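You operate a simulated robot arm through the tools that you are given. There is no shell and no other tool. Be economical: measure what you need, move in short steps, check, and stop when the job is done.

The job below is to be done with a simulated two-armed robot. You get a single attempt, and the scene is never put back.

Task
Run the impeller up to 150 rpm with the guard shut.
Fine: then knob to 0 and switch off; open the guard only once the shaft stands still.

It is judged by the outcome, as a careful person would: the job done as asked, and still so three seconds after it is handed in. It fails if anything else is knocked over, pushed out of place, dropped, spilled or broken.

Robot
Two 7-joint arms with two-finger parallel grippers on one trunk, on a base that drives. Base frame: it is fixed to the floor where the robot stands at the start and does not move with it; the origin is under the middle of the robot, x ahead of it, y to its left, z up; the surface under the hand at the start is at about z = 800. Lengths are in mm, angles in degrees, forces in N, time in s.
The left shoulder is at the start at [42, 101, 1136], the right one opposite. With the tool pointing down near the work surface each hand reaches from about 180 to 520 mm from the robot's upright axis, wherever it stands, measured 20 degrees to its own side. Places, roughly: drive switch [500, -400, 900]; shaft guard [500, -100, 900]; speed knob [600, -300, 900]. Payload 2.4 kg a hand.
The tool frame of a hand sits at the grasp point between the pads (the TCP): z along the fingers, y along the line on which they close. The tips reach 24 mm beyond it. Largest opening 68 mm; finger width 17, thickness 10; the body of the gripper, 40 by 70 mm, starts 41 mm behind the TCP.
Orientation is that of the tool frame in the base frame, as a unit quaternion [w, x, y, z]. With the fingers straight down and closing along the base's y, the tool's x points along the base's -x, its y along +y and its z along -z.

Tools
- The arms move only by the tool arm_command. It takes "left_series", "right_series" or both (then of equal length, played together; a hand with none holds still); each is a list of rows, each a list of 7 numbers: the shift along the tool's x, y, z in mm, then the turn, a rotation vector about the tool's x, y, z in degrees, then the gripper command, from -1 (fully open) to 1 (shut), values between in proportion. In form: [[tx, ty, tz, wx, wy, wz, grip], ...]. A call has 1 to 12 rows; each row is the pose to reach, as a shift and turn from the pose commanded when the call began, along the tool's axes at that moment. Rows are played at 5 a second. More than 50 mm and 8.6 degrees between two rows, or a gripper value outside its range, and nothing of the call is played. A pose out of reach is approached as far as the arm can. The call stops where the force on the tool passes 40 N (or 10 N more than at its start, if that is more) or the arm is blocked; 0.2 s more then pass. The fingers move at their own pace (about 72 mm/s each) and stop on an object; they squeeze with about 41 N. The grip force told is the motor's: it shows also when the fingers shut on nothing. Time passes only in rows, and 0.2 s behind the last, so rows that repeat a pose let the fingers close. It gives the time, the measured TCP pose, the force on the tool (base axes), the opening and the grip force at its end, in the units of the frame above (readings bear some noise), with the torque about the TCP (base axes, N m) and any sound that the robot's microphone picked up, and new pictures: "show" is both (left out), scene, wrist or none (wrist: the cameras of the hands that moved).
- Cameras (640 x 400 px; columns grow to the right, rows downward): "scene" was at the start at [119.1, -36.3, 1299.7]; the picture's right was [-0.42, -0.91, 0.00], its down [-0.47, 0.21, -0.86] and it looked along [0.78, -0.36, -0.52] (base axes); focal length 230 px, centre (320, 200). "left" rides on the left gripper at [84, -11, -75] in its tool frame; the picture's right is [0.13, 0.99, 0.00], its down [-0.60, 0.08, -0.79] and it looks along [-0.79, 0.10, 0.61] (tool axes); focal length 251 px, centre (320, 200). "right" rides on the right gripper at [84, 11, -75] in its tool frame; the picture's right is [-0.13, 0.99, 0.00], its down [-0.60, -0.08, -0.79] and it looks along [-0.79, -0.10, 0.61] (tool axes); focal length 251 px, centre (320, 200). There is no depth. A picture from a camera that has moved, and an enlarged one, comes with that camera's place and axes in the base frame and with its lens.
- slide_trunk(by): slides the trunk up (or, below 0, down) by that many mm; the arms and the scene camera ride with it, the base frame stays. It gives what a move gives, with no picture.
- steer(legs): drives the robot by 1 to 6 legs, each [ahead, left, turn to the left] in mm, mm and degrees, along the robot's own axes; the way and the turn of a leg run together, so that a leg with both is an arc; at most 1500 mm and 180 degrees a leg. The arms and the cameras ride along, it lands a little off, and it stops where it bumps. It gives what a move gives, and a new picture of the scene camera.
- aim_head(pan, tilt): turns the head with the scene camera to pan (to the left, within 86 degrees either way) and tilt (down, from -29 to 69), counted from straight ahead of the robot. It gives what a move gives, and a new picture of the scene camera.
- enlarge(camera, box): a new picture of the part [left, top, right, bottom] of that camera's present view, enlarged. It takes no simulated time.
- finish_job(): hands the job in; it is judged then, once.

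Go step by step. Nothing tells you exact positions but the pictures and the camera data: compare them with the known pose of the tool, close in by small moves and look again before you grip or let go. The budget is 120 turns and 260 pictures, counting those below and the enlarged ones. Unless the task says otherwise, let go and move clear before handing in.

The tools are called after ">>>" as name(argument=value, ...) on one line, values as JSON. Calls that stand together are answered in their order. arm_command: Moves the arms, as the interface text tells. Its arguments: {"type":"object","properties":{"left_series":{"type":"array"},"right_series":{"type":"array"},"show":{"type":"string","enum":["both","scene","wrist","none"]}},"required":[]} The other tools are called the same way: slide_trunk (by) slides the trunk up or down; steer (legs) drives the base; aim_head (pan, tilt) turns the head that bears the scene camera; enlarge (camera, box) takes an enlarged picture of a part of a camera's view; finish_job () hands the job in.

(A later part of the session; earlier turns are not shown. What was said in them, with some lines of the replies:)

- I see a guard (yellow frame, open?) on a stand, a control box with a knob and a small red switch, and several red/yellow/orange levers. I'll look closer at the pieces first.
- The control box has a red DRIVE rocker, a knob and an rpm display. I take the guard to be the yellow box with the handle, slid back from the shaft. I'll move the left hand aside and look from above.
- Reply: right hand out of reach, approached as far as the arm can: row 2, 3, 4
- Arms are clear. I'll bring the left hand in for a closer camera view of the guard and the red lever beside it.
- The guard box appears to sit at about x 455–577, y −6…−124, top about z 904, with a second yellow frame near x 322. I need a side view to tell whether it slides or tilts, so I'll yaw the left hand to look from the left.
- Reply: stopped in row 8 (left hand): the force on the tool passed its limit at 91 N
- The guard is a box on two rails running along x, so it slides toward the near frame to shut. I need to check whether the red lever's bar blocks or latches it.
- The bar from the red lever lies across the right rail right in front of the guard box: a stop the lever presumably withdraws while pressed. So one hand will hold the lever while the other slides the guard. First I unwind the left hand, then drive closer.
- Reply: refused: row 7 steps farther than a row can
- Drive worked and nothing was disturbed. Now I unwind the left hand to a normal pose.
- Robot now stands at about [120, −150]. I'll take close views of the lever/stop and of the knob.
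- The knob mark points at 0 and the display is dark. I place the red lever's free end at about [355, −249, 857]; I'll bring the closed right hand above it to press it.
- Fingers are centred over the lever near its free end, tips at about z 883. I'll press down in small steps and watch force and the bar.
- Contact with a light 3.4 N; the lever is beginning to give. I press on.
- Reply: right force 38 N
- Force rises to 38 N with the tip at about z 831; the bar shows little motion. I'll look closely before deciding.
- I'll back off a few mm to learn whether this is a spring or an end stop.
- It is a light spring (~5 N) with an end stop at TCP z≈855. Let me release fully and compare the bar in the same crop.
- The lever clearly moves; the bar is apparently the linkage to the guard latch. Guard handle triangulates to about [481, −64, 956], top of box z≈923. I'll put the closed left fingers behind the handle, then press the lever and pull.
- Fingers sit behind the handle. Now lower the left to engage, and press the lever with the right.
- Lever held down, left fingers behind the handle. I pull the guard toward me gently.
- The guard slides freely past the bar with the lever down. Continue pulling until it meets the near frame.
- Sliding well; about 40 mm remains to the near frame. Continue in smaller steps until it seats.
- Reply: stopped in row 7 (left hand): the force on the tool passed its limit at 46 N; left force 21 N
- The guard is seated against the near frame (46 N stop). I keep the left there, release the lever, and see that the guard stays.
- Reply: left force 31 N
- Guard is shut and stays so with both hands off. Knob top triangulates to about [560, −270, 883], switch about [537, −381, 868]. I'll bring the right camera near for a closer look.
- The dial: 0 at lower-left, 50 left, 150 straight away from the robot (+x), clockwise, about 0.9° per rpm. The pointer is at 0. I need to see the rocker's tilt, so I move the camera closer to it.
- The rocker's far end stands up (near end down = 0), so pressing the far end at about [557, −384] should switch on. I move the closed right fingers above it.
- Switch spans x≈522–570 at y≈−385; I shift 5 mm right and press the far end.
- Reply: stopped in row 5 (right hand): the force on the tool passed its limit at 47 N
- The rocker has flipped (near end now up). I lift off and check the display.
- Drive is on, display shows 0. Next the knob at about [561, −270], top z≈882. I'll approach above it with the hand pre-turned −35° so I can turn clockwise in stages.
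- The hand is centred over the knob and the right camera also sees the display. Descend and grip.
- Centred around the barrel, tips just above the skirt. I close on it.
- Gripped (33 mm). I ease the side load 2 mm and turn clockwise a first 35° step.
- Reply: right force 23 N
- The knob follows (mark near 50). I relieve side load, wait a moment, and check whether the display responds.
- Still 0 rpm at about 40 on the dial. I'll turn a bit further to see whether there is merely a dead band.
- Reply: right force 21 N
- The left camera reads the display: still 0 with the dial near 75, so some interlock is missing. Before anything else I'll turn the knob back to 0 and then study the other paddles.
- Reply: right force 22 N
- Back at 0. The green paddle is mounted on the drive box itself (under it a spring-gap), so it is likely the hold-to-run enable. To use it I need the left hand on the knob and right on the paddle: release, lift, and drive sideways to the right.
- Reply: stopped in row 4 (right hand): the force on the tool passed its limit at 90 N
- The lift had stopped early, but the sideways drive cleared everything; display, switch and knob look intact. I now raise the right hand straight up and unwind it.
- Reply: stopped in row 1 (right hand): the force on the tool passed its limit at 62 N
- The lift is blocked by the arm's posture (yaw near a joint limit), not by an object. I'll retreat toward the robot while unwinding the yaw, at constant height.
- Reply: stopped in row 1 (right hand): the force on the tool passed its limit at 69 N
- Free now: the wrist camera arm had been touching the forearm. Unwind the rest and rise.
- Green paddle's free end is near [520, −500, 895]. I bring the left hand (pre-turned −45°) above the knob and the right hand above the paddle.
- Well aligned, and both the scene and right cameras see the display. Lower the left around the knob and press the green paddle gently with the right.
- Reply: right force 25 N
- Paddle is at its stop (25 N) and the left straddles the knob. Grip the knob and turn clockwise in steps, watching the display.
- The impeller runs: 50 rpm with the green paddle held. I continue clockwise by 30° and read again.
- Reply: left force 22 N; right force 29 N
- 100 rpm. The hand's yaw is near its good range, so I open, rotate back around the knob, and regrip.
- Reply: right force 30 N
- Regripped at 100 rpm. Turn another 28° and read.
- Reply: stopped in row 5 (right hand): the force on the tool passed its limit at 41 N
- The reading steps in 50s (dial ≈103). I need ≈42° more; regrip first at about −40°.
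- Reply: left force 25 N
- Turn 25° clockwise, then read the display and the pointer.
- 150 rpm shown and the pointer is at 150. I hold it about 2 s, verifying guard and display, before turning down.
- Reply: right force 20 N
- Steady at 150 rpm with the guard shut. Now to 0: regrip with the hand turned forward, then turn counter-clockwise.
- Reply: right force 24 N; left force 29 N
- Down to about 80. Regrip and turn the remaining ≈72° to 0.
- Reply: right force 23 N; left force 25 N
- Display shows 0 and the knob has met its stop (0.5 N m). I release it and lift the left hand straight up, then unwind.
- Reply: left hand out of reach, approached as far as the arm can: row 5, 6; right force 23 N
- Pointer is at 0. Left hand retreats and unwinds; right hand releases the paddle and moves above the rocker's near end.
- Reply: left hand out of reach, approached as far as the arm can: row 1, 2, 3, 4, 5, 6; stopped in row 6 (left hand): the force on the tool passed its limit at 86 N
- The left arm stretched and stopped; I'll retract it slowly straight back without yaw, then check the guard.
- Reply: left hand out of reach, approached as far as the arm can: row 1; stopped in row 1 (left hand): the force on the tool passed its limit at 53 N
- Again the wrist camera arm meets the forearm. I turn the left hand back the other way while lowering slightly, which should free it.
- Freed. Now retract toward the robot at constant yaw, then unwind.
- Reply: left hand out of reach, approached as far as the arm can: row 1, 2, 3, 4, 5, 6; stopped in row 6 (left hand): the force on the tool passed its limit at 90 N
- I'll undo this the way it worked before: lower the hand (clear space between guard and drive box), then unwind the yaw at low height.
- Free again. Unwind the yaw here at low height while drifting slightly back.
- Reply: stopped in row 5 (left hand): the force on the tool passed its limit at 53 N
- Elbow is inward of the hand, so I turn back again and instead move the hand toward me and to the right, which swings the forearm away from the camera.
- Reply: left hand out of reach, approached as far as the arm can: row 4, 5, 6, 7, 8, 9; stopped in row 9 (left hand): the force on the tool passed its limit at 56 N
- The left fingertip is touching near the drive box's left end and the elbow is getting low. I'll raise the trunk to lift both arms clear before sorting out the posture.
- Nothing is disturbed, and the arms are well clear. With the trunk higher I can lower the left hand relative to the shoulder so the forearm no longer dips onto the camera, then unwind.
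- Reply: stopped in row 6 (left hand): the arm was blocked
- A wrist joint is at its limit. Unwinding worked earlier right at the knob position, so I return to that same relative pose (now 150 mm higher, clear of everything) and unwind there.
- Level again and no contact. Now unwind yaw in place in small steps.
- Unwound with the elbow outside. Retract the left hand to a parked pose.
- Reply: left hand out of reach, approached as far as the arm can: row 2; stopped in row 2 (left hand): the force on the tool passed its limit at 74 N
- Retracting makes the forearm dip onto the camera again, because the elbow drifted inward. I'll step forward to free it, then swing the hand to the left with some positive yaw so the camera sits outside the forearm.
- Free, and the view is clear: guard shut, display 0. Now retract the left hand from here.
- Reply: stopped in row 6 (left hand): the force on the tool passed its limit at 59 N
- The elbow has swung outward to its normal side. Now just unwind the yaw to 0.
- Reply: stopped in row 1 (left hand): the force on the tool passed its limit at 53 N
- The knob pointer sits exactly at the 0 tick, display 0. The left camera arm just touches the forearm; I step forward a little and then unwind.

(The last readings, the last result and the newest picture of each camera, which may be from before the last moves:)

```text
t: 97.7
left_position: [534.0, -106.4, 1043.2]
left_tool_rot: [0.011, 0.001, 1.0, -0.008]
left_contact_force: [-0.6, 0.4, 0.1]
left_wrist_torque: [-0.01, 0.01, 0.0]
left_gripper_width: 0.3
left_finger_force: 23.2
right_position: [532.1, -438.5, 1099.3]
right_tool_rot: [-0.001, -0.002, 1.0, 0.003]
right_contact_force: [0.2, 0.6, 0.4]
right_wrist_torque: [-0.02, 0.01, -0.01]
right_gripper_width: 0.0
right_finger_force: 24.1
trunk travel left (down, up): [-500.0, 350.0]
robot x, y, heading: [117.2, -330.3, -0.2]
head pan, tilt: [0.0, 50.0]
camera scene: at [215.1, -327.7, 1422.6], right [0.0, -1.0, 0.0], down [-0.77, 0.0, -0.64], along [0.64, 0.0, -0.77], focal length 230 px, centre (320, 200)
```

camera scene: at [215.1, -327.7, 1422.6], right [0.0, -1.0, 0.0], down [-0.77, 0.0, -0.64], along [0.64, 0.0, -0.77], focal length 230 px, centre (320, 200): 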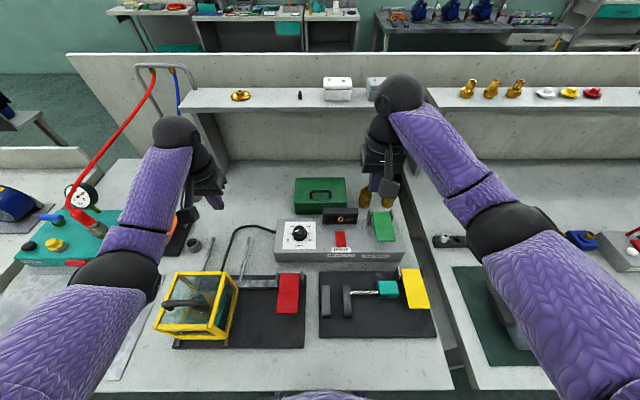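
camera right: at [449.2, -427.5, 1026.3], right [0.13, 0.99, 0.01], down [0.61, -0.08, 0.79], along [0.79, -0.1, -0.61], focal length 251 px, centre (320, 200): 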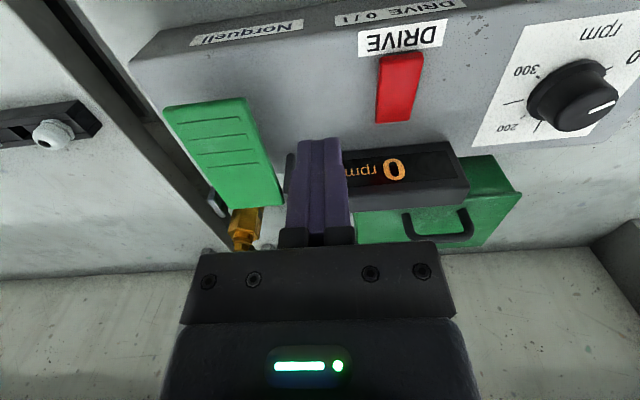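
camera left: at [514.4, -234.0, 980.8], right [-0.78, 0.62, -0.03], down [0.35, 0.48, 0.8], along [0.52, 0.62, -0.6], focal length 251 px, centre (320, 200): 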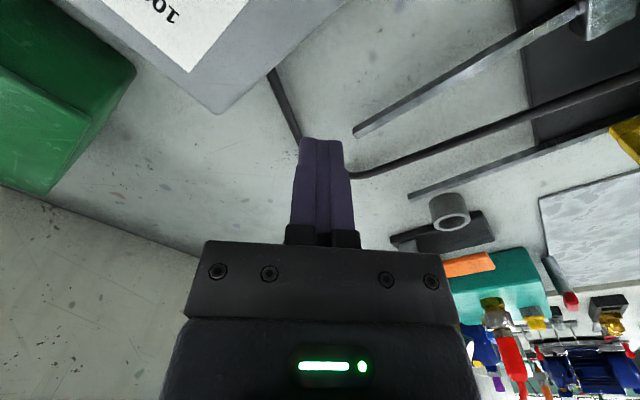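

Left arm is back in a healthy posture. It retracts further while the right hand moves above the near end of the rocker at about [530, −385].

>>> arm_command(left_series=[[20, 2, 0, 0, 0, 0, 1], [40, 4, 0, 0, 0, 0, 1], [65, 6, 0, 0, 0, 0, 1], [90, 8, -10, 0, 0, 0, 1], [115, 10, -20, 0, 0, 0, 1], [140, 10, -30, 0, 0, 0, 1], [150, 10, -30, 0, 0, 0, 1]], right_series=[[0, 15, 20, 0, 0, 0, 1], [1, 30, 45, 0, 0, 0, 1], [2, 45, 70, 0, 0, 0, 1], [3, 53, 100, 0, 0, 0, 1], [3, 53, 130, 0, 0, 0, 1], [3, 53, 160, 0, 0, 0, 1], [3, 53, 180, 0, 0, 0, 1]])

>>> enlarge(camera="right", box=[220, 40, 420, 180])

```text
t: 99.3
left_position: [381.9, -94.9, 1068.1]
left_tool_rot: [0.011, 0.002, 1.0, -0.008]
left_contact_force: [-0.9, 0.4, -0.4]
left_wrist_torque: [0.0, -0.01, 0.02]
left_gripper_width: 0.0
left_finger_force: 24.0
right_position: [530.9, -382.9, 922.9]
right_tool_rot: [-0.001, -0.002, 1.0, 0.002]
right_contact_force: [-0.9, -0.2, 0.5]
right_wrist_torque: [0.01, -0.01, 0.0]
right_gripper_width: 0.3
right_finger_force: 24.1
trunk travel left (down, up): [-500.0, 350.0]
robot x, y, heading: [117.9, -332.0, 0.1]
head pan, tilt: [0.0, 50.0]
camera scene: at [215.0, -327.5, 1422.6], right [0.0, -1.0, 0.0], down [-0.77, 0.0, -0.64], along [0.64, 0.0, -0.77], focal length 230 px, centre (320, 200)
camera right: at [447.4, -371.2, 997.2], right [0.13, 0.99, 0.01], down [0.61, -0.08, 0.79], along [0.79, -0.1, -0.61], focal length 251 px, centre (320, 200)
camera left: at [295.7, -105.2, 1141.6], right [-0.13, 0.99, -0.02], down [0.59, 0.09, 0.8], along [0.8, 0.09, -0.59], focal length 251 px, centre (320, 200)
```

scene: 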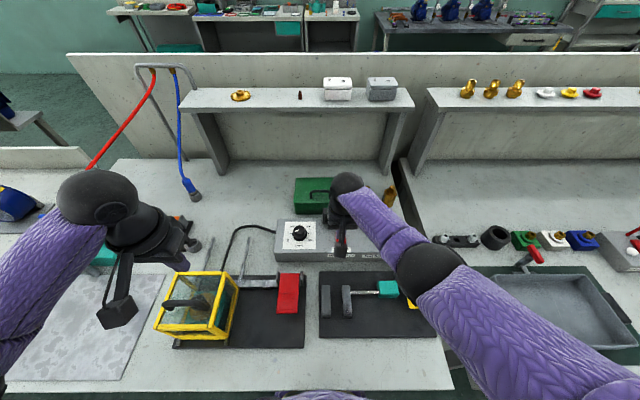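
right: 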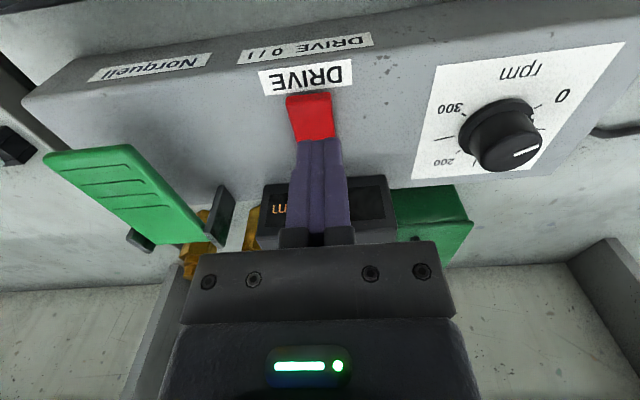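
left: 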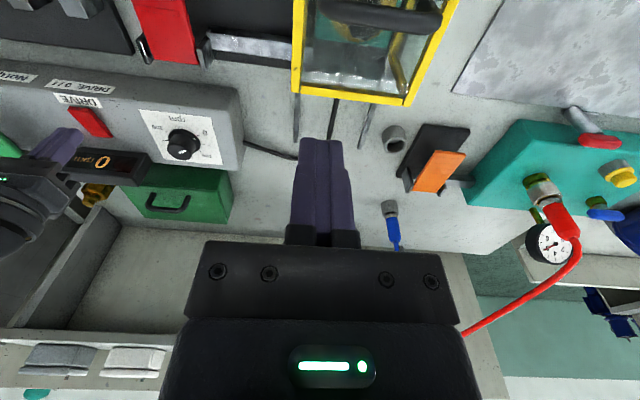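

```text
2.86 times, centred on (320, 110) of right
camera zoom: at [447.4, -371.2, 997.2], right [0.13, 0.99, 0.01], down [0.61, -0.08, 0.79], along [0.79, -0.1, -0.61], focal length 718 px, centre (320, 457)
```

zoom: 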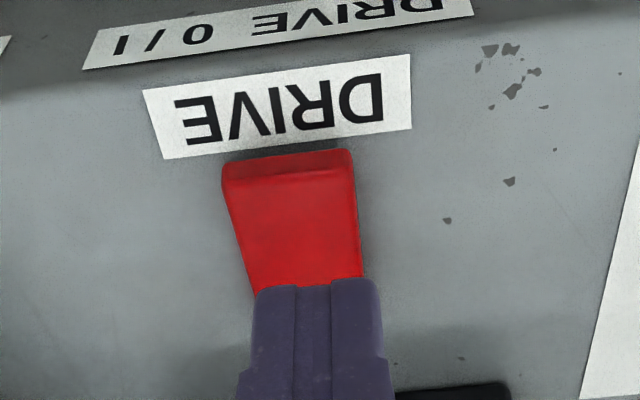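

Tip lines up with the near end (edge ≈ x 520, y −387). Press it down.

>>> arm_command(right_series=[[2, -3, 10, 0, 0, 0, 1], [2, -3, 20, 0, 0, 0, 1], [2, -3, 27, 0, 0, 0, 1], [2, -3, 32, 0, 0, 0, 1], [2, -3, 36, 0, 0, 0, 1], [2, -3, 40, 0, 0, 0, 1]], show="wrist")

>>> enlarge(camera="left", box=[0, 60, 200, 220])

```text
t: 100.6
left_position: [380.4, -95.6, 1069.6]
left_tool_rot: [0.013, 0.002, 1.0, -0.009]
left_contact_force: [-0.4, 0.3, -0.2]
left_wrist_torque: [0.03, -0.01, 0.0]
left_gripper_width: 0.0
left_finger_force: 23.6
right_position: [527.7, -386.0, 890.2]
right_tool_rot: [0.004, -0.002, 1.0, 0.004]
right_contact_force: [-13.4, -1.7, 25.5]
right_wrist_torque: [-0.06, 0.08, -0.01]
right_gripper_width: 0.0
right_finger_force: 24.5
trunk travel left (down, up): [-500.0, 350.0]
robot x, y, heading: [122.4, -331.0, -0.3]
head pan, tilt: [0.0, 50.0]
stopped in row 6 (right hand): the force on the tool passed its limit at 47 N (the readings are from after the stop); the commanded pose is now the measured one
camera right: at [443.3, -375.3, 964.6], right [0.13, 0.99, 0.01], down [0.6, -0.08, 0.8], along [0.79, -0.09, -0.6], focal length 251 px, centre (320, 200)
```

right: 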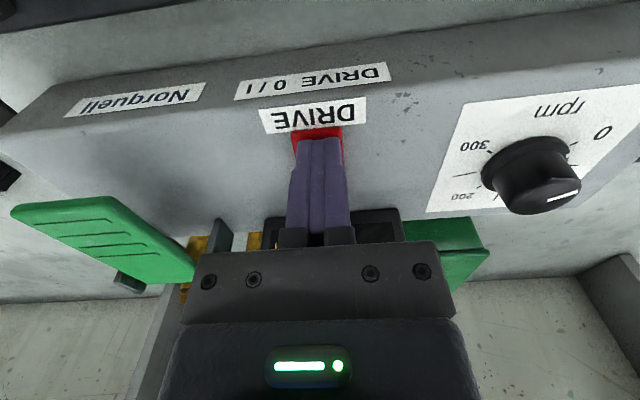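

```text
2.50 times, centred on (100, 140) of left
camera zoom: at [292.7, -105.3, 1142.3], right [-0.13, 0.99, -0.02], down [0.58, 0.09, 0.81], along [0.8, 0.09, -0.59], focal length 629 px, centre (870, 350)
```

zoom: 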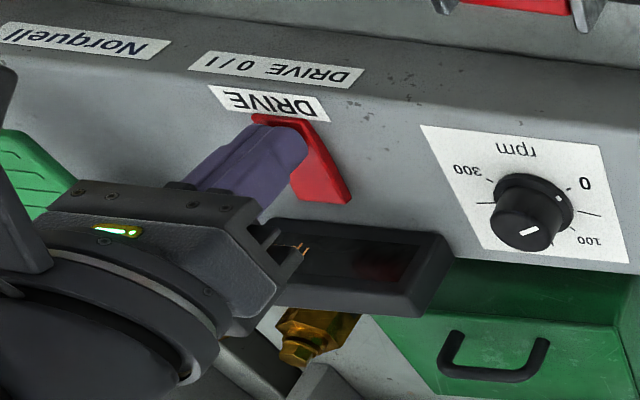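

Switched off: display dark, far end up. Lift the right hand clear.

>>> arm_command(right_series=[[0, 0, -30, 0, 0, 0, 1], [10, 0, -70, 0, 0, 0, 1], [30, 0, -110, 0, 0, 0, 1], [60, 0, -150, 0, 0, 0, 1], [100, 0, -180, 0, 0, 0, 1]], show="none")

>>> enlarge(camera="scene", box=[140, 180, 440, 360])

```text
t: 101.8
left_position: [382.9, -95.5, 1068.5]
left_tool_rot: [0.012, 0.002, 1.0, -0.008]
left_contact_force: [-0.7, 0.1, -0.1]
left_wrist_torque: [0.03, 0.02, -0.01]
left_gripper_width: 0.0
left_finger_force: 23.5
right_position: [429.4, -388.0, 1066.6]
right_tool_rot: [0.003, -0.002, 1.0, 0.002]
right_contact_force: [-0.3, 1.2, -0.1]
right_wrist_torque: [-0.01, 0.0, -0.02]
right_gripper_width: 0.1
right_finger_force: 23.6
trunk travel left (down, up): [-500.0, 350.0]
robot x, y, heading: [121.1, -324.6, -0.3]
head pan, tilt: [0.0, 50.0]
```

```text
2.13 times, centred on (290, 270) of scene
camera zoom: at [214.5, -327.6, 1422.7], right [0.0, -1.0, 0.0], down [-0.77, 0.0, -0.64], along [0.64, 0.0, -0.77], focal length 491 px, centre (384, 51)
```

zoom: 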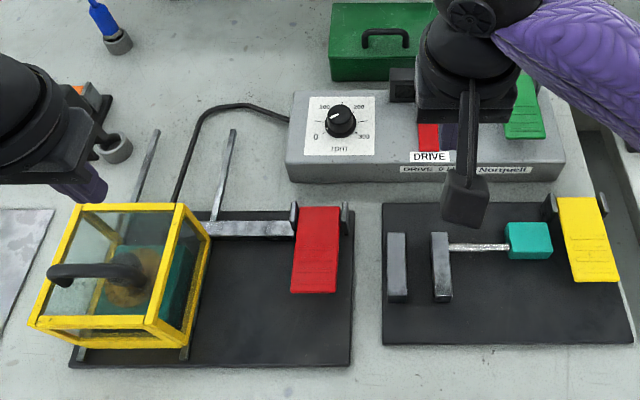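

All good. I drive back left so both hands can reach the guard handle and red lever, then check the shaft is still.

>>> steer(legs=[[0, 175, 0]])

>>> enlarge(camera="scene", box=[220, 240, 340, 360])

```text
t: 103.3
left_position: [383.3, 85.3, 1067.2]
left_tool_rot: [0.012, 0.002, 1.0, -0.01]
left_contact_force: [0.0, 0.8, 0.7]
left_wrist_torque: [-0.03, 0.02, 0.01]
left_gripper_width: 0.0
left_finger_force: 23.4
right_position: [431.0, -206.5, 1066.1]
right_tool_rot: [0.003, -0.002, 1.0, 0.003]
right_contact_force: [-0.2, 0.9, 0.4]
right_wrist_torque: [0.0, 0.02, -0.04]
right_gripper_width: 0.0
right_finger_force: 23.7
trunk travel left (down, up): [-500.0, 350.0]
robot x, y, heading: [119.6, -149.1, -0.4]
head pan, tilt: [0.0, 50.0]
camera scene: at [215.5, -146.5, 1422.6], right [0.0, -1.0, 0.0], down [-0.77, 0.0, -0.64], along [0.64, 0.0, -0.77], focal length 230 px, centre (320, 200)
```

scene: 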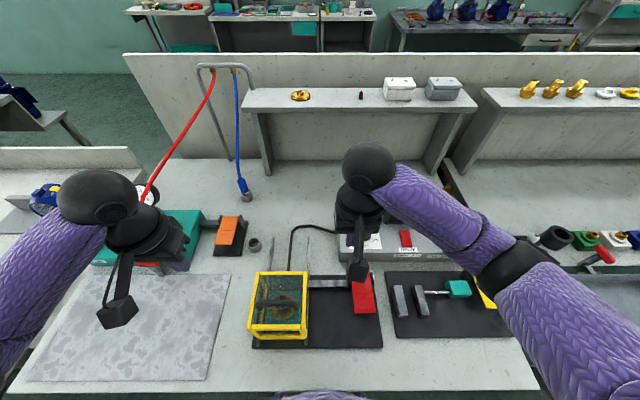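

```text
3.33 times, centred on (280, 300) of scene
camera zoom: at [215.5, -146.5, 1422.6], right [0.0, -1.0, 0.0], down [-0.77, 0.0, -0.64], along [0.64, 0.0, -0.77], focal length 768 px, centre (453, -133)
```

zoom: 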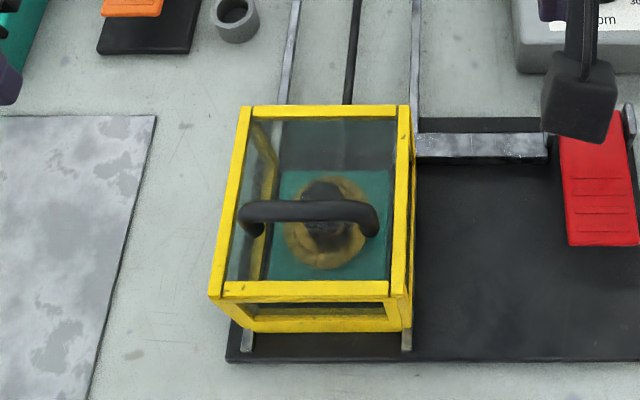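

Handle is now at about [347, −62, 952]. I back off 60 mm for comfortable reach, then place the left fingers in front of the handle and the right over the red lever.

>>> steer(legs=[[-60, 0, 0]])

>>> arm_command(left_series=[[0, -35, 10, 0, 0, 0, 1], [0, -70, 20, 0, 0, 0, 1], [0, -110, 35, 0, 0, 0, 1], [0, -147, 50, 0, 0, 0, 1], [0, -147, 62, 0, 0, 0, 1], [0, -147, 62, 0, 0, 0, 1]], right_series=[[0, -15, 30, 0, 0, 0, 1], [1, -30, 60, 0, 0, 0, 1], [2, -44, 90, 0, 0, 0, 1], [3, -44, 120, 0, 0, 0, 1], [3, -44, 145, 0, 0, 0, 1], [3, -44, 160, 0, 0, 0, 1]])

```text
t: 104.2
left_position: [323.6, 84.6, 1068.2]
left_tool_rot: [0.011, 0.002, 1.0, -0.009]
left_contact_force: [-0.1, -0.5, -0.7]
left_wrist_torque: [0.0, -0.02, 0.02]
left_gripper_width: 0.0
left_finger_force: 23.7
right_position: [370.4, -208.0, 1067.4]
right_tool_rot: [0.003, -0.002, 1.0, 0.004]
right_contact_force: [-0.4, -0.6, 0.7]
right_wrist_torque: [0.0, -0.01, 0.01]
right_gripper_width: 0.0
right_finger_force: 24.1
trunk travel left (down, up): [-500.0, 350.0]
robot x, y, heading: [61.2, -149.2, -0.1]
head pan, tilt: [0.0, 50.0]
camera scene: at [154.7, -147.3, 1422.7], right [0.0, -1.0, 0.0], down [-0.77, 0.0, -0.64], along [0.64, 0.0, -0.77], focal length 230 px, centre (320, 200)
```

scene: 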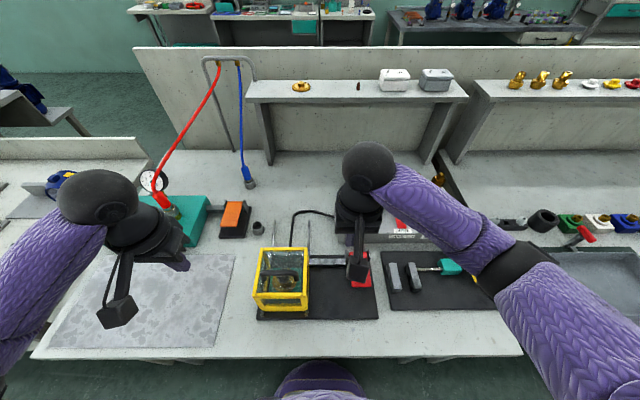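

```text
t: 105.6
left_position: [325.4, -63.0, 1006.7]
left_tool_rot: [0.012, 0.003, 1.0, -0.009]
left_contact_force: [-1.0, -0.6, -0.1]
left_wrist_torque: [-0.02, -0.02, 0.0]
left_gripper_width: 0.0
left_finger_force: 23.6
right_position: [368.8, -250.7, 906.8]
right_tool_rot: [0.003, -0.002, 1.0, 0.003]
right_contact_force: [-0.6, 0.0, 0.2]
right_wrist_torque: [0.02, 0.02, 0.0]
right_gripper_width: 0.1
right_finger_force: 23.6
trunk travel left (down, up): [-500.0, 350.0]
robot x, y, heading: [58.3, -147.5, -0.0]
head pan, tilt: [0.0, 50.0]
camera scene: at [155.8, -147.4, 1422.6], right [0.0, -1.0, 0.0], down [-0.77, 0.0, -0.64], along [0.64, 0.0, -0.77], focal length 230 px, centre (320, 200)
camera right: at [285.4, -239.0, 980.6], right [0.13, 0.99, 0.01], down [0.6, -0.08, 0.8], along [0.79, -0.1, -0.6], focal length 251 px, centre (320, 200)
camera left: at [237.7, -73.2, 1082.4], right [-0.12, 0.99, -0.02], down [0.59, 0.09, 0.81], along [0.8, 0.09, -0.59], focal length 251 px, centre (320, 200)
```

scene: 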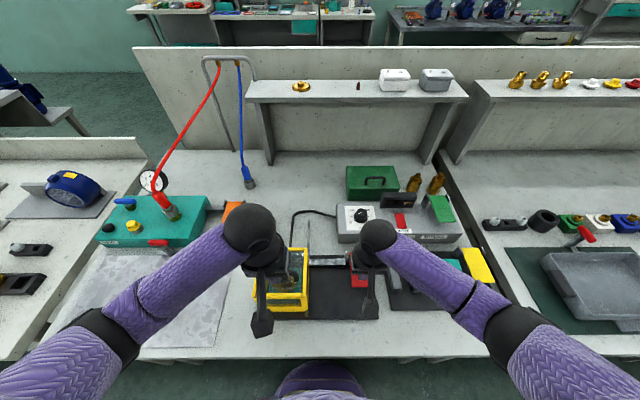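
right: 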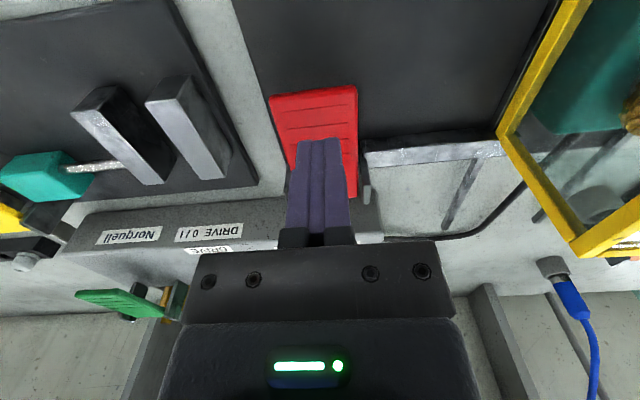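
left: 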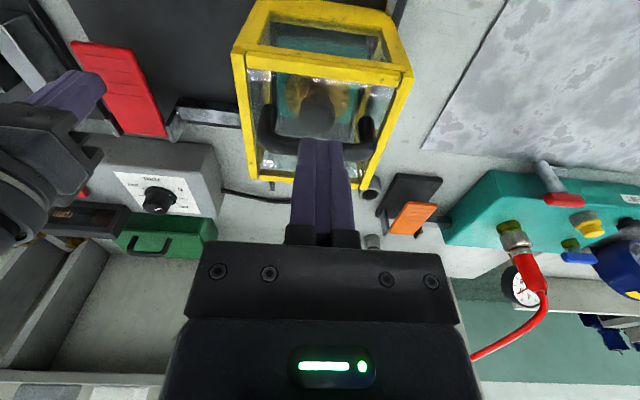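

Both hands are in place. I check the shaft through the guard, now and again after pressing the lever.

>>> enlarge(camera="left", box=[230, 20, 410, 160])

>>> arm_command(left_series=[[5, 0, 10, 0, 0, 0, 1], [7, 0, 20, 0, 0, 0, 1], [7, 0, 30, 0, 0, 0, 1], [7, 0, 38, 0, 0, 0, 1], [7, 0, 45, 0, 0, 0, 1], [7, 0, 45, 0, 0, 0, 1]], right_series=[[0, 0, 10, 0, 0, 0, 1], [0, 0, 20, 0, 0, 0, 1], [0, 0, 30, 0, 0, 0, 1], [0, 0, 38, 0, 0, 0, 1], [0, 0, 45, 0, 0, 0, 1], [0, 0, 49.5, 0, 0, 0, 1]], show="wrist")

>>> enlarge(camera="left", box=[230, 20, 410, 160])

```text
2.86 times, centred on (320, 90) of left
camera zoom: at [237.7, -73.2, 1082.4], right [-0.12, 0.99, -0.02], down [0.59, 0.09, 0.81], along [0.8, 0.09, -0.59], focal length 718 px, centre (320, 514)
```

zoom: 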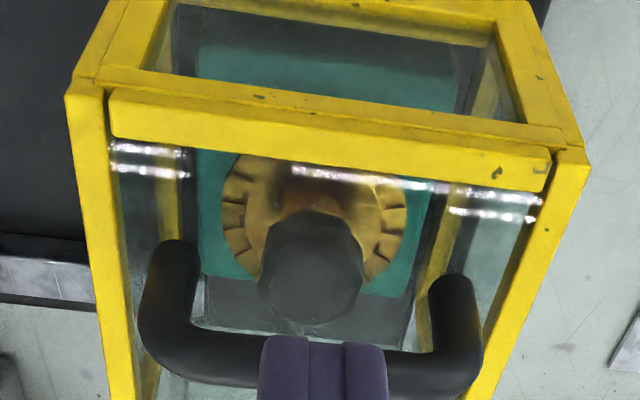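

```text
t: 107.0
left_position: [318.7, -64.2, 964.2]
left_tool_rot: [0.011, 0.002, 1.0, -0.01]
left_contact_force: [-0.3, 0.9, 0.7]
left_wrist_torque: [-0.01, 0.01, -0.01]
left_gripper_width: 0.2
left_finger_force: 23.9
right_position: [370.1, -249.9, 856.5]
right_tool_rot: [0.003, -0.002, 1.0, 0.003]
right_contact_force: [0.9, -0.4, 7.8]
right_wrist_torque: [0.0, -0.08, 0.01]
right_gripper_width: 0.0
right_finger_force: 23.3
trunk travel left (down, up): [-500.0, 350.0]
robot x, y, heading: [63.3, -150.7, -0.4]
head pan, tilt: [0.0, 50.0]
camera right: at [285.7, -239.0, 931.2], right [0.13, 0.99, 0.01], down [0.6, -0.08, 0.8], along [0.79, -0.1, -0.6], focal length 251 px, centre (320, 200)
camera left: at [231.4, -73.7, 1037.4], right [-0.12, 0.99, -0.02], down [0.59, 0.09, 0.81], along [0.8, 0.09, -0.59], focal length 251 px, centre (320, 200)
```

right: 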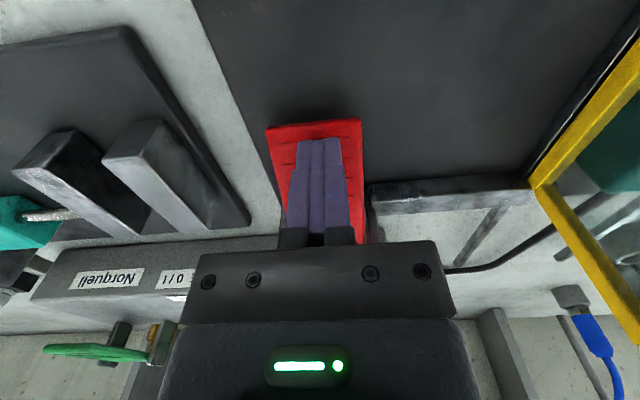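
left: 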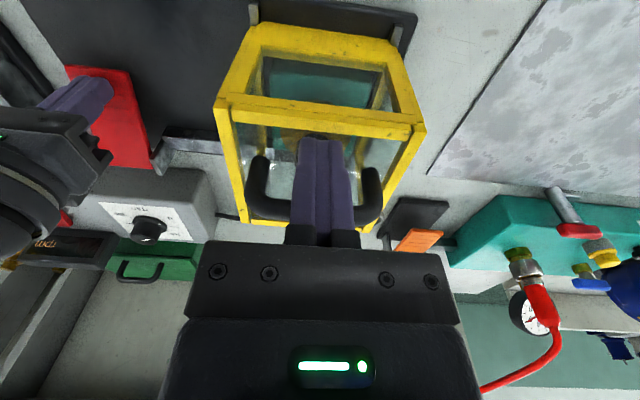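

```text
2.86 times, centred on (320, 90) of left
camera zoom: at [231.4, -73.7, 1037.4], right [-0.12, 0.99, -0.02], down [0.59, 0.09, 0.81], along [0.8, 0.09, -0.59], focal length 718 px, centre (320, 514)
```

zoom: 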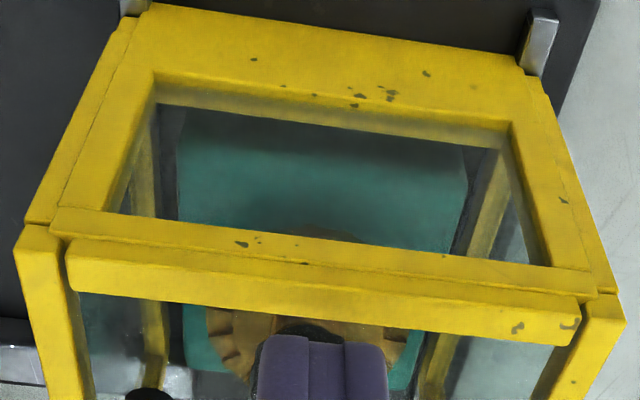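

The impeller is sharp and still (display had read 0 for 25 s before switch-off). With the lever held, push the guard open, away from me.

>>> arm_command(left_series=[[-8, 0, 3, 0, 0, 0, 1], [-16, 0, 3, 0, 0, 0, 1], [-24, 0, 3, 0, 0, 0, 1], [-32, 0, 3, 0, 0, 0, 1], [-40, 0, 3, 0, 0, 0, 1], [-50, 0, 3, 0, 0, 0, 1], [-60, 0, 3, 0, 0, 0, 1], [-70, 0, 3, 0, 0, 0, 1]])

```text
t: 108.8
left_position: [389.4, -64.4, 961.2]
left_tool_rot: [0.011, 0.002, 1.0, -0.009]
left_contact_force: [0.1, 0.4, -0.7]
left_wrist_torque: [0.03, -0.01, -0.02]
left_gripper_width: 0.0
left_finger_force: 24.0
right_position: [369.0, -250.0, 857.9]
right_tool_rot: [0.003, -0.002, 1.0, 0.004]
right_contact_force: [-2.3, 0.4, 6.2]
right_wrist_torque: [0.02, 0.0, -0.05]
right_gripper_width: 0.2
right_finger_force: 23.8
trunk travel left (down, up): [-500.0, 350.0]
robot x, y, heading: [60.3, -148.1, -0.1]
head pan, tilt: [0.0, 50.0]
camera scene: at [155.1, -147.2, 1422.7], right [0.0, -1.0, 0.0], down [-0.77, 0.0, -0.64], along [0.64, 0.0, -0.77], focal length 230 px, centre (320, 200)
camera left: at [301.4, -74.2, 1035.1], right [-0.12, 0.99, -0.02], down [0.59, 0.09, 0.81], along [0.8, 0.09, -0.59], focal length 251 px, centre (320, 200)
```

scene: 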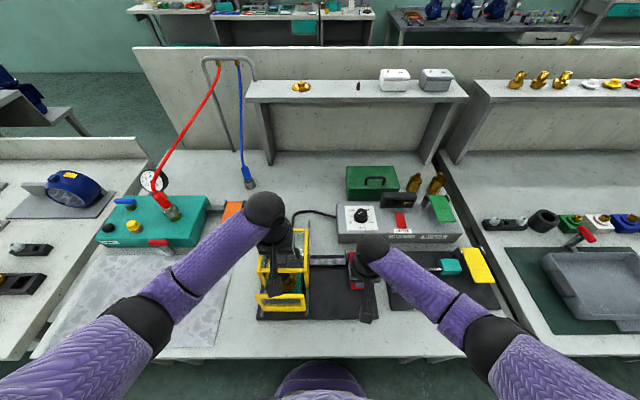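
left: 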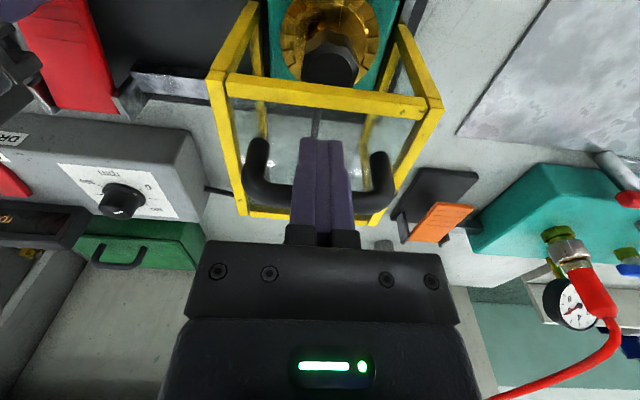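

It slides open freely. Continue the remaining ≈78 mm to its original open position.

>>> arm_command(left_series=[[-10, 0, 0, 0, 0, 0, 1], [-20, 0, 0, 0, 0, 0, 1], [-30, 0, 0, 0, 0, 0, 1], [-40, 0, 0, 0, 0, 0, 1], [-50, 0, 0, 0, 0, 0, 1], [-58, 0, 0, 0, 0, 0, 1], [-66, 0, 0, 0, 0, 0, 1], [-72, 0, 0, 0, 0, 0, 1], [-77, 0, 0, 0, 0, 0, 1]])

```text
t: 110.8
left_position: [464.5, -65.5, 964.7]
left_tool_rot: [0.011, 0.002, 1.0, -0.008]
left_contact_force: [0.0, -0.2, -0.3]
left_wrist_torque: [0.02, -0.02, 0.01]
left_gripper_width: 0.2
left_finger_force: 23.5
right_position: [369.3, -250.7, 856.5]
right_tool_rot: [0.004, -0.002, 1.0, 0.003]
right_contact_force: [-4.2, 0.5, 5.2]
right_wrist_torque: [0.01, 0.02, 0.04]
right_gripper_width: 0.0
right_finger_force: 23.6
trunk travel left (down, up): [-500.0, 350.0]
robot x, y, heading: [60.8, -151.7, -0.2]
head pan, tilt: [0.0, 50.0]
camera scene: at [155.1, -147.2, 1422.7], right [0.0, -1.0, 0.0], down [-0.77, 0.0, -0.64], along [0.64, 0.0, -0.77], focal length 230 px, centre (320, 200)
camera left: at [378.0, -75.0, 1037.6], right [-0.12, 0.99, -0.02], down [0.59, 0.09, 0.81], along [0.8, 0.09, -0.59], focal length 251 px, centre (320, 200)
```

scene: 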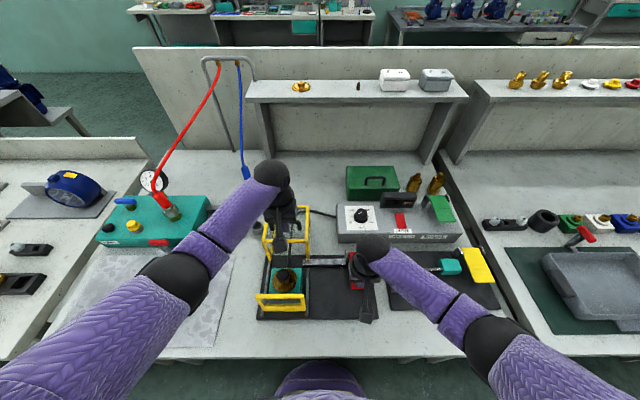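
left: 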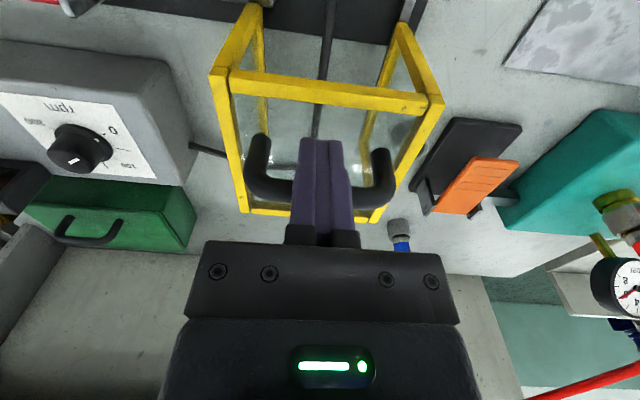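

Nearly at the original position. Push gently up to 12 mm more to find its open end.

>>> arm_command(left_series=[[-3, 0, 0, 0, 0, 0, 1], [-6, 0, 0, 0, 0, 0, 1], [-9, 0, 0, 0, 0, 0, 1], [-12, 0, 0, 0, 0, 0, 1]], show="scene")

>>> enlarge(camera="scene", box=[240, 210, 380, 330])

```text
t: 111.6
left_position: [464.9, -65.0, 963.0]
left_tool_rot: [0.005, 0.003, 1.0, -0.009]
left_contact_force: [-21.2, 0.5, 9.3]
left_wrist_torque: [-0.02, -0.01, 0.08]
left_gripper_width: 0.1
left_finger_force: 23.3
right_position: [366.0, -249.9, 858.8]
right_tool_rot: [0.005, -0.002, 1.0, 0.003]
right_contact_force: [-2.0, -0.9, 4.9]
right_wrist_torque: [-0.04, 0.0, 0.0]
right_gripper_width: 0.2
right_finger_force: 23.8
trunk travel left (down, up): [-500.0, 350.0]
robot x, y, heading: [61.0, -148.7, -0.3]
head pan, tilt: [0.0, 50.0]
stopped in row 3 (left hand): the force on the tool passed its limit at 44 N (the readings are from after the stop); the commanded pose is now the measured one
camera scene: at [150.1, -147.5, 1423.2], right [0.0, -1.0, 0.0], down [-0.76, 0.0, -0.65], along [0.65, 0.0, -0.76], focal length 230 px, centre (320, 200)
```

scene: 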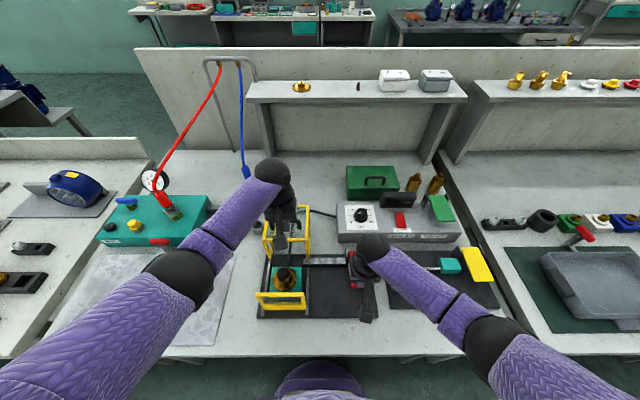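

```text
3.33 times, centred on (310, 270) of scene
camera zoom: at [150.1, -147.5, 1423.2], right [0.0, -1.0, 0.0], down [-0.76, 0.0, -0.65], along [0.65, 0.0, -0.76], focal length 768 px, centre (353, -33)
```

zoom: 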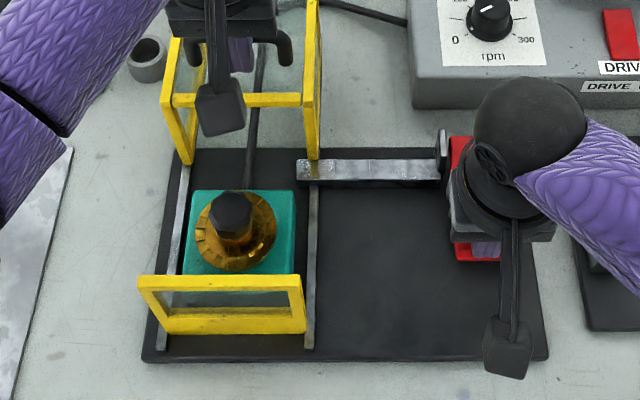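

Guard is at its open end stop, behind the bar as originally. Release the lever, then withdraw the left hand backwards and up.

>>> arm_command(right_series=[[0, 0, -12, 0, 0, 0, 1], [0, 0, -25, 0, 0, 0, 1], [0, 0, -60, 0, 0, 0, 1], [0, 0, -100, 0, 0, 0, 1], [20, -20, -150, 0, 0, 0, 1], [40, -40, -180, 0, 0, 0, 1]], show="none")

>>> arm_command(left_series=[[6, 0, 0, 0, 0, 0, 1], [12, 0, -5, 0, 0, 0, 1], [16, 0, -30, 0, 0, 0, 1], [25, 10, -65, 0, 0, 0, 1], [50, 35, -100, 0, 0, 0, 1], [80, 70, -110, 0, 0, 0, 1], [110, 105, -110, 0, 0, 0, 1]], show="scene")

>>> enlarge(camera="scene", box=[220, 190, 460, 330])

```text
refused: row 5 steps farther than a row can; nothing moved
```

```text
t: 113.2
left_position: [358.0, 43.7, 1069.3]
left_tool_rot: [0.006, 0.002, 1.0, -0.009]
left_contact_force: [-0.1, 0.2, 0.2]
left_wrist_torque: [0.02, -0.01, -0.01]
left_gripper_width: 0.0
left_finger_force: 23.3
right_position: [369.9, -250.9, 858.3]
right_tool_rot: [0.004, -0.002, 1.0, 0.003]
right_contact_force: [-2.6, 1.0, 5.7]
right_wrist_torque: [0.0, 0.02, 0.07]
right_gripper_width: 0.0
right_finger_force: 23.5
trunk travel left (down, up): [-500.0, 350.0]
robot x, y, heading: [60.1, -151.0, -0.3]
head pan, tilt: [0.0, 50.0]
camera scene: at [154.4, -147.1, 1422.7], right [0.0, -1.0, 0.0], down [-0.77, 0.0, -0.64], along [0.64, 0.0, -0.77], focal length 230 px, centre (320, 200)
```

scene: 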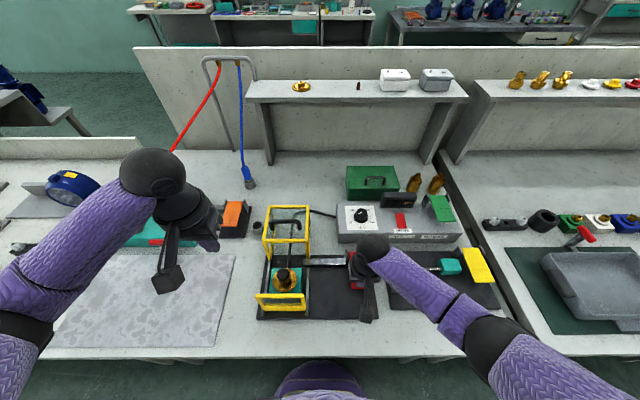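

```text
2.67 times, centred on (340, 260) of scene
camera zoom: at [154.4, -147.1, 1422.7], right [0.0, -1.0, 0.0], down [-0.77, 0.0, -0.64], along [0.64, 0.0, -0.77], focal length 614 px, centre (267, 40)
```

zoom: 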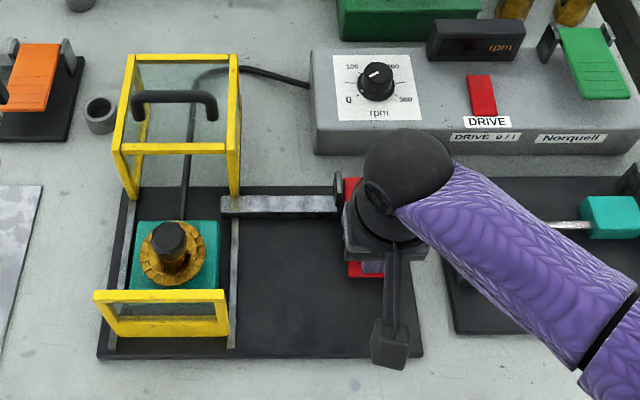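

The guard stays open and the left hand is clear. Now release the red lever and lift the right hand.

>>> arm_command(right_series=[[0, 0, -12, 0, 0, 0, 1], [0, 0, -25, 0, 0, 0, 1], [0, 0, -60, 0, 0, 0, 1], [0, 0, -100, 0, 0, 0, 1], [10, -10, -140, 0, 0, 0, 1], [20, -20, -180, 0, 0, 0, 1]], show="none")

>>> enlarge(camera="scene", box=[220, 190, 460, 330])

>>> enlarge(camera="left", box=[0, 0, 320, 200])

```text
t: 114.6
left_position: [358.9, 41.9, 1067.9]
left_tool_rot: [0.006, 0.002, 1.0, -0.009]
left_contact_force: [0.6, -0.4, 0.5]
left_wrist_torque: [0.0, 0.01, -0.01]
left_gripper_width: 0.0
left_finger_force: 23.5
right_position: [348.0, -271.9, 1038.2]
right_tool_rot: [0.003, -0.002, 1.0, 0.003]
right_contact_force: [0.8, -0.3, 0.4]
right_wrist_torque: [0.01, 0.05, 0.0]
right_gripper_width: 0.2
right_finger_force: 24.0
trunk travel left (down, up): [-500.0, 350.0]
robot x, y, heading: [59.7, -147.6, -0.3]
head pan, tilt: [0.0, 50.0]
```

```text
2.67 times, centred on (340, 260) of scene
camera zoom: at [155.3, -147.7, 1422.6], right [0.0, -1.0, 0.0], down [-0.77, 0.0, -0.64], along [0.64, 0.0, -0.77], focal length 614 px, centre (267, 40)
```

zoom: 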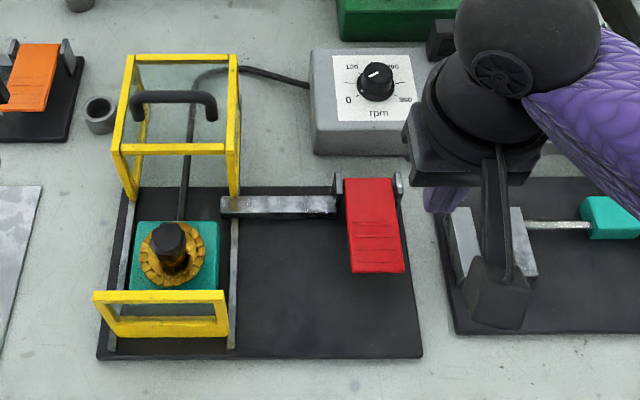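

```text
2.00 times, centred on (160, 100) of left
camera zoom: at [272.7, 32.9, 1143.2], right [-0.12, 0.99, -0.02], down [0.6, 0.09, 0.8], along [0.79, 0.09, -0.6], focal length 503 px, centre (640, 400)
```

zoom: 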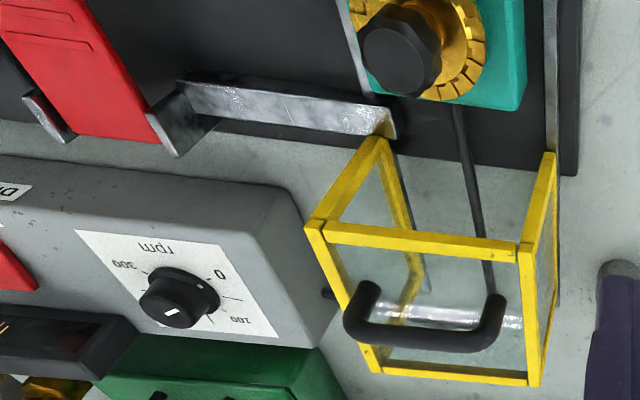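

Guard is open, knob at 0, drive off, lever released, both hands clear and nothing displaced. I hand the job in.

>>> finish_job()

```text
The job is handed in.
```

The impeller ran at 150 rpm on the display with the guard shut. I then turned the knob to 0 and switched the drive off. I opened the guard last. The display had read 0 for about 25 s before the switch-off, and the impeller looked still through the guard.

The drive only ran while I held the green paddle on the drive box. I held the red lever each time I moved the guard. A few moves stopped on force when an arm got in its own way. Once, a left fingertip briefly touched the left end of the drive box. I saw nothing displaced in the final pictures.
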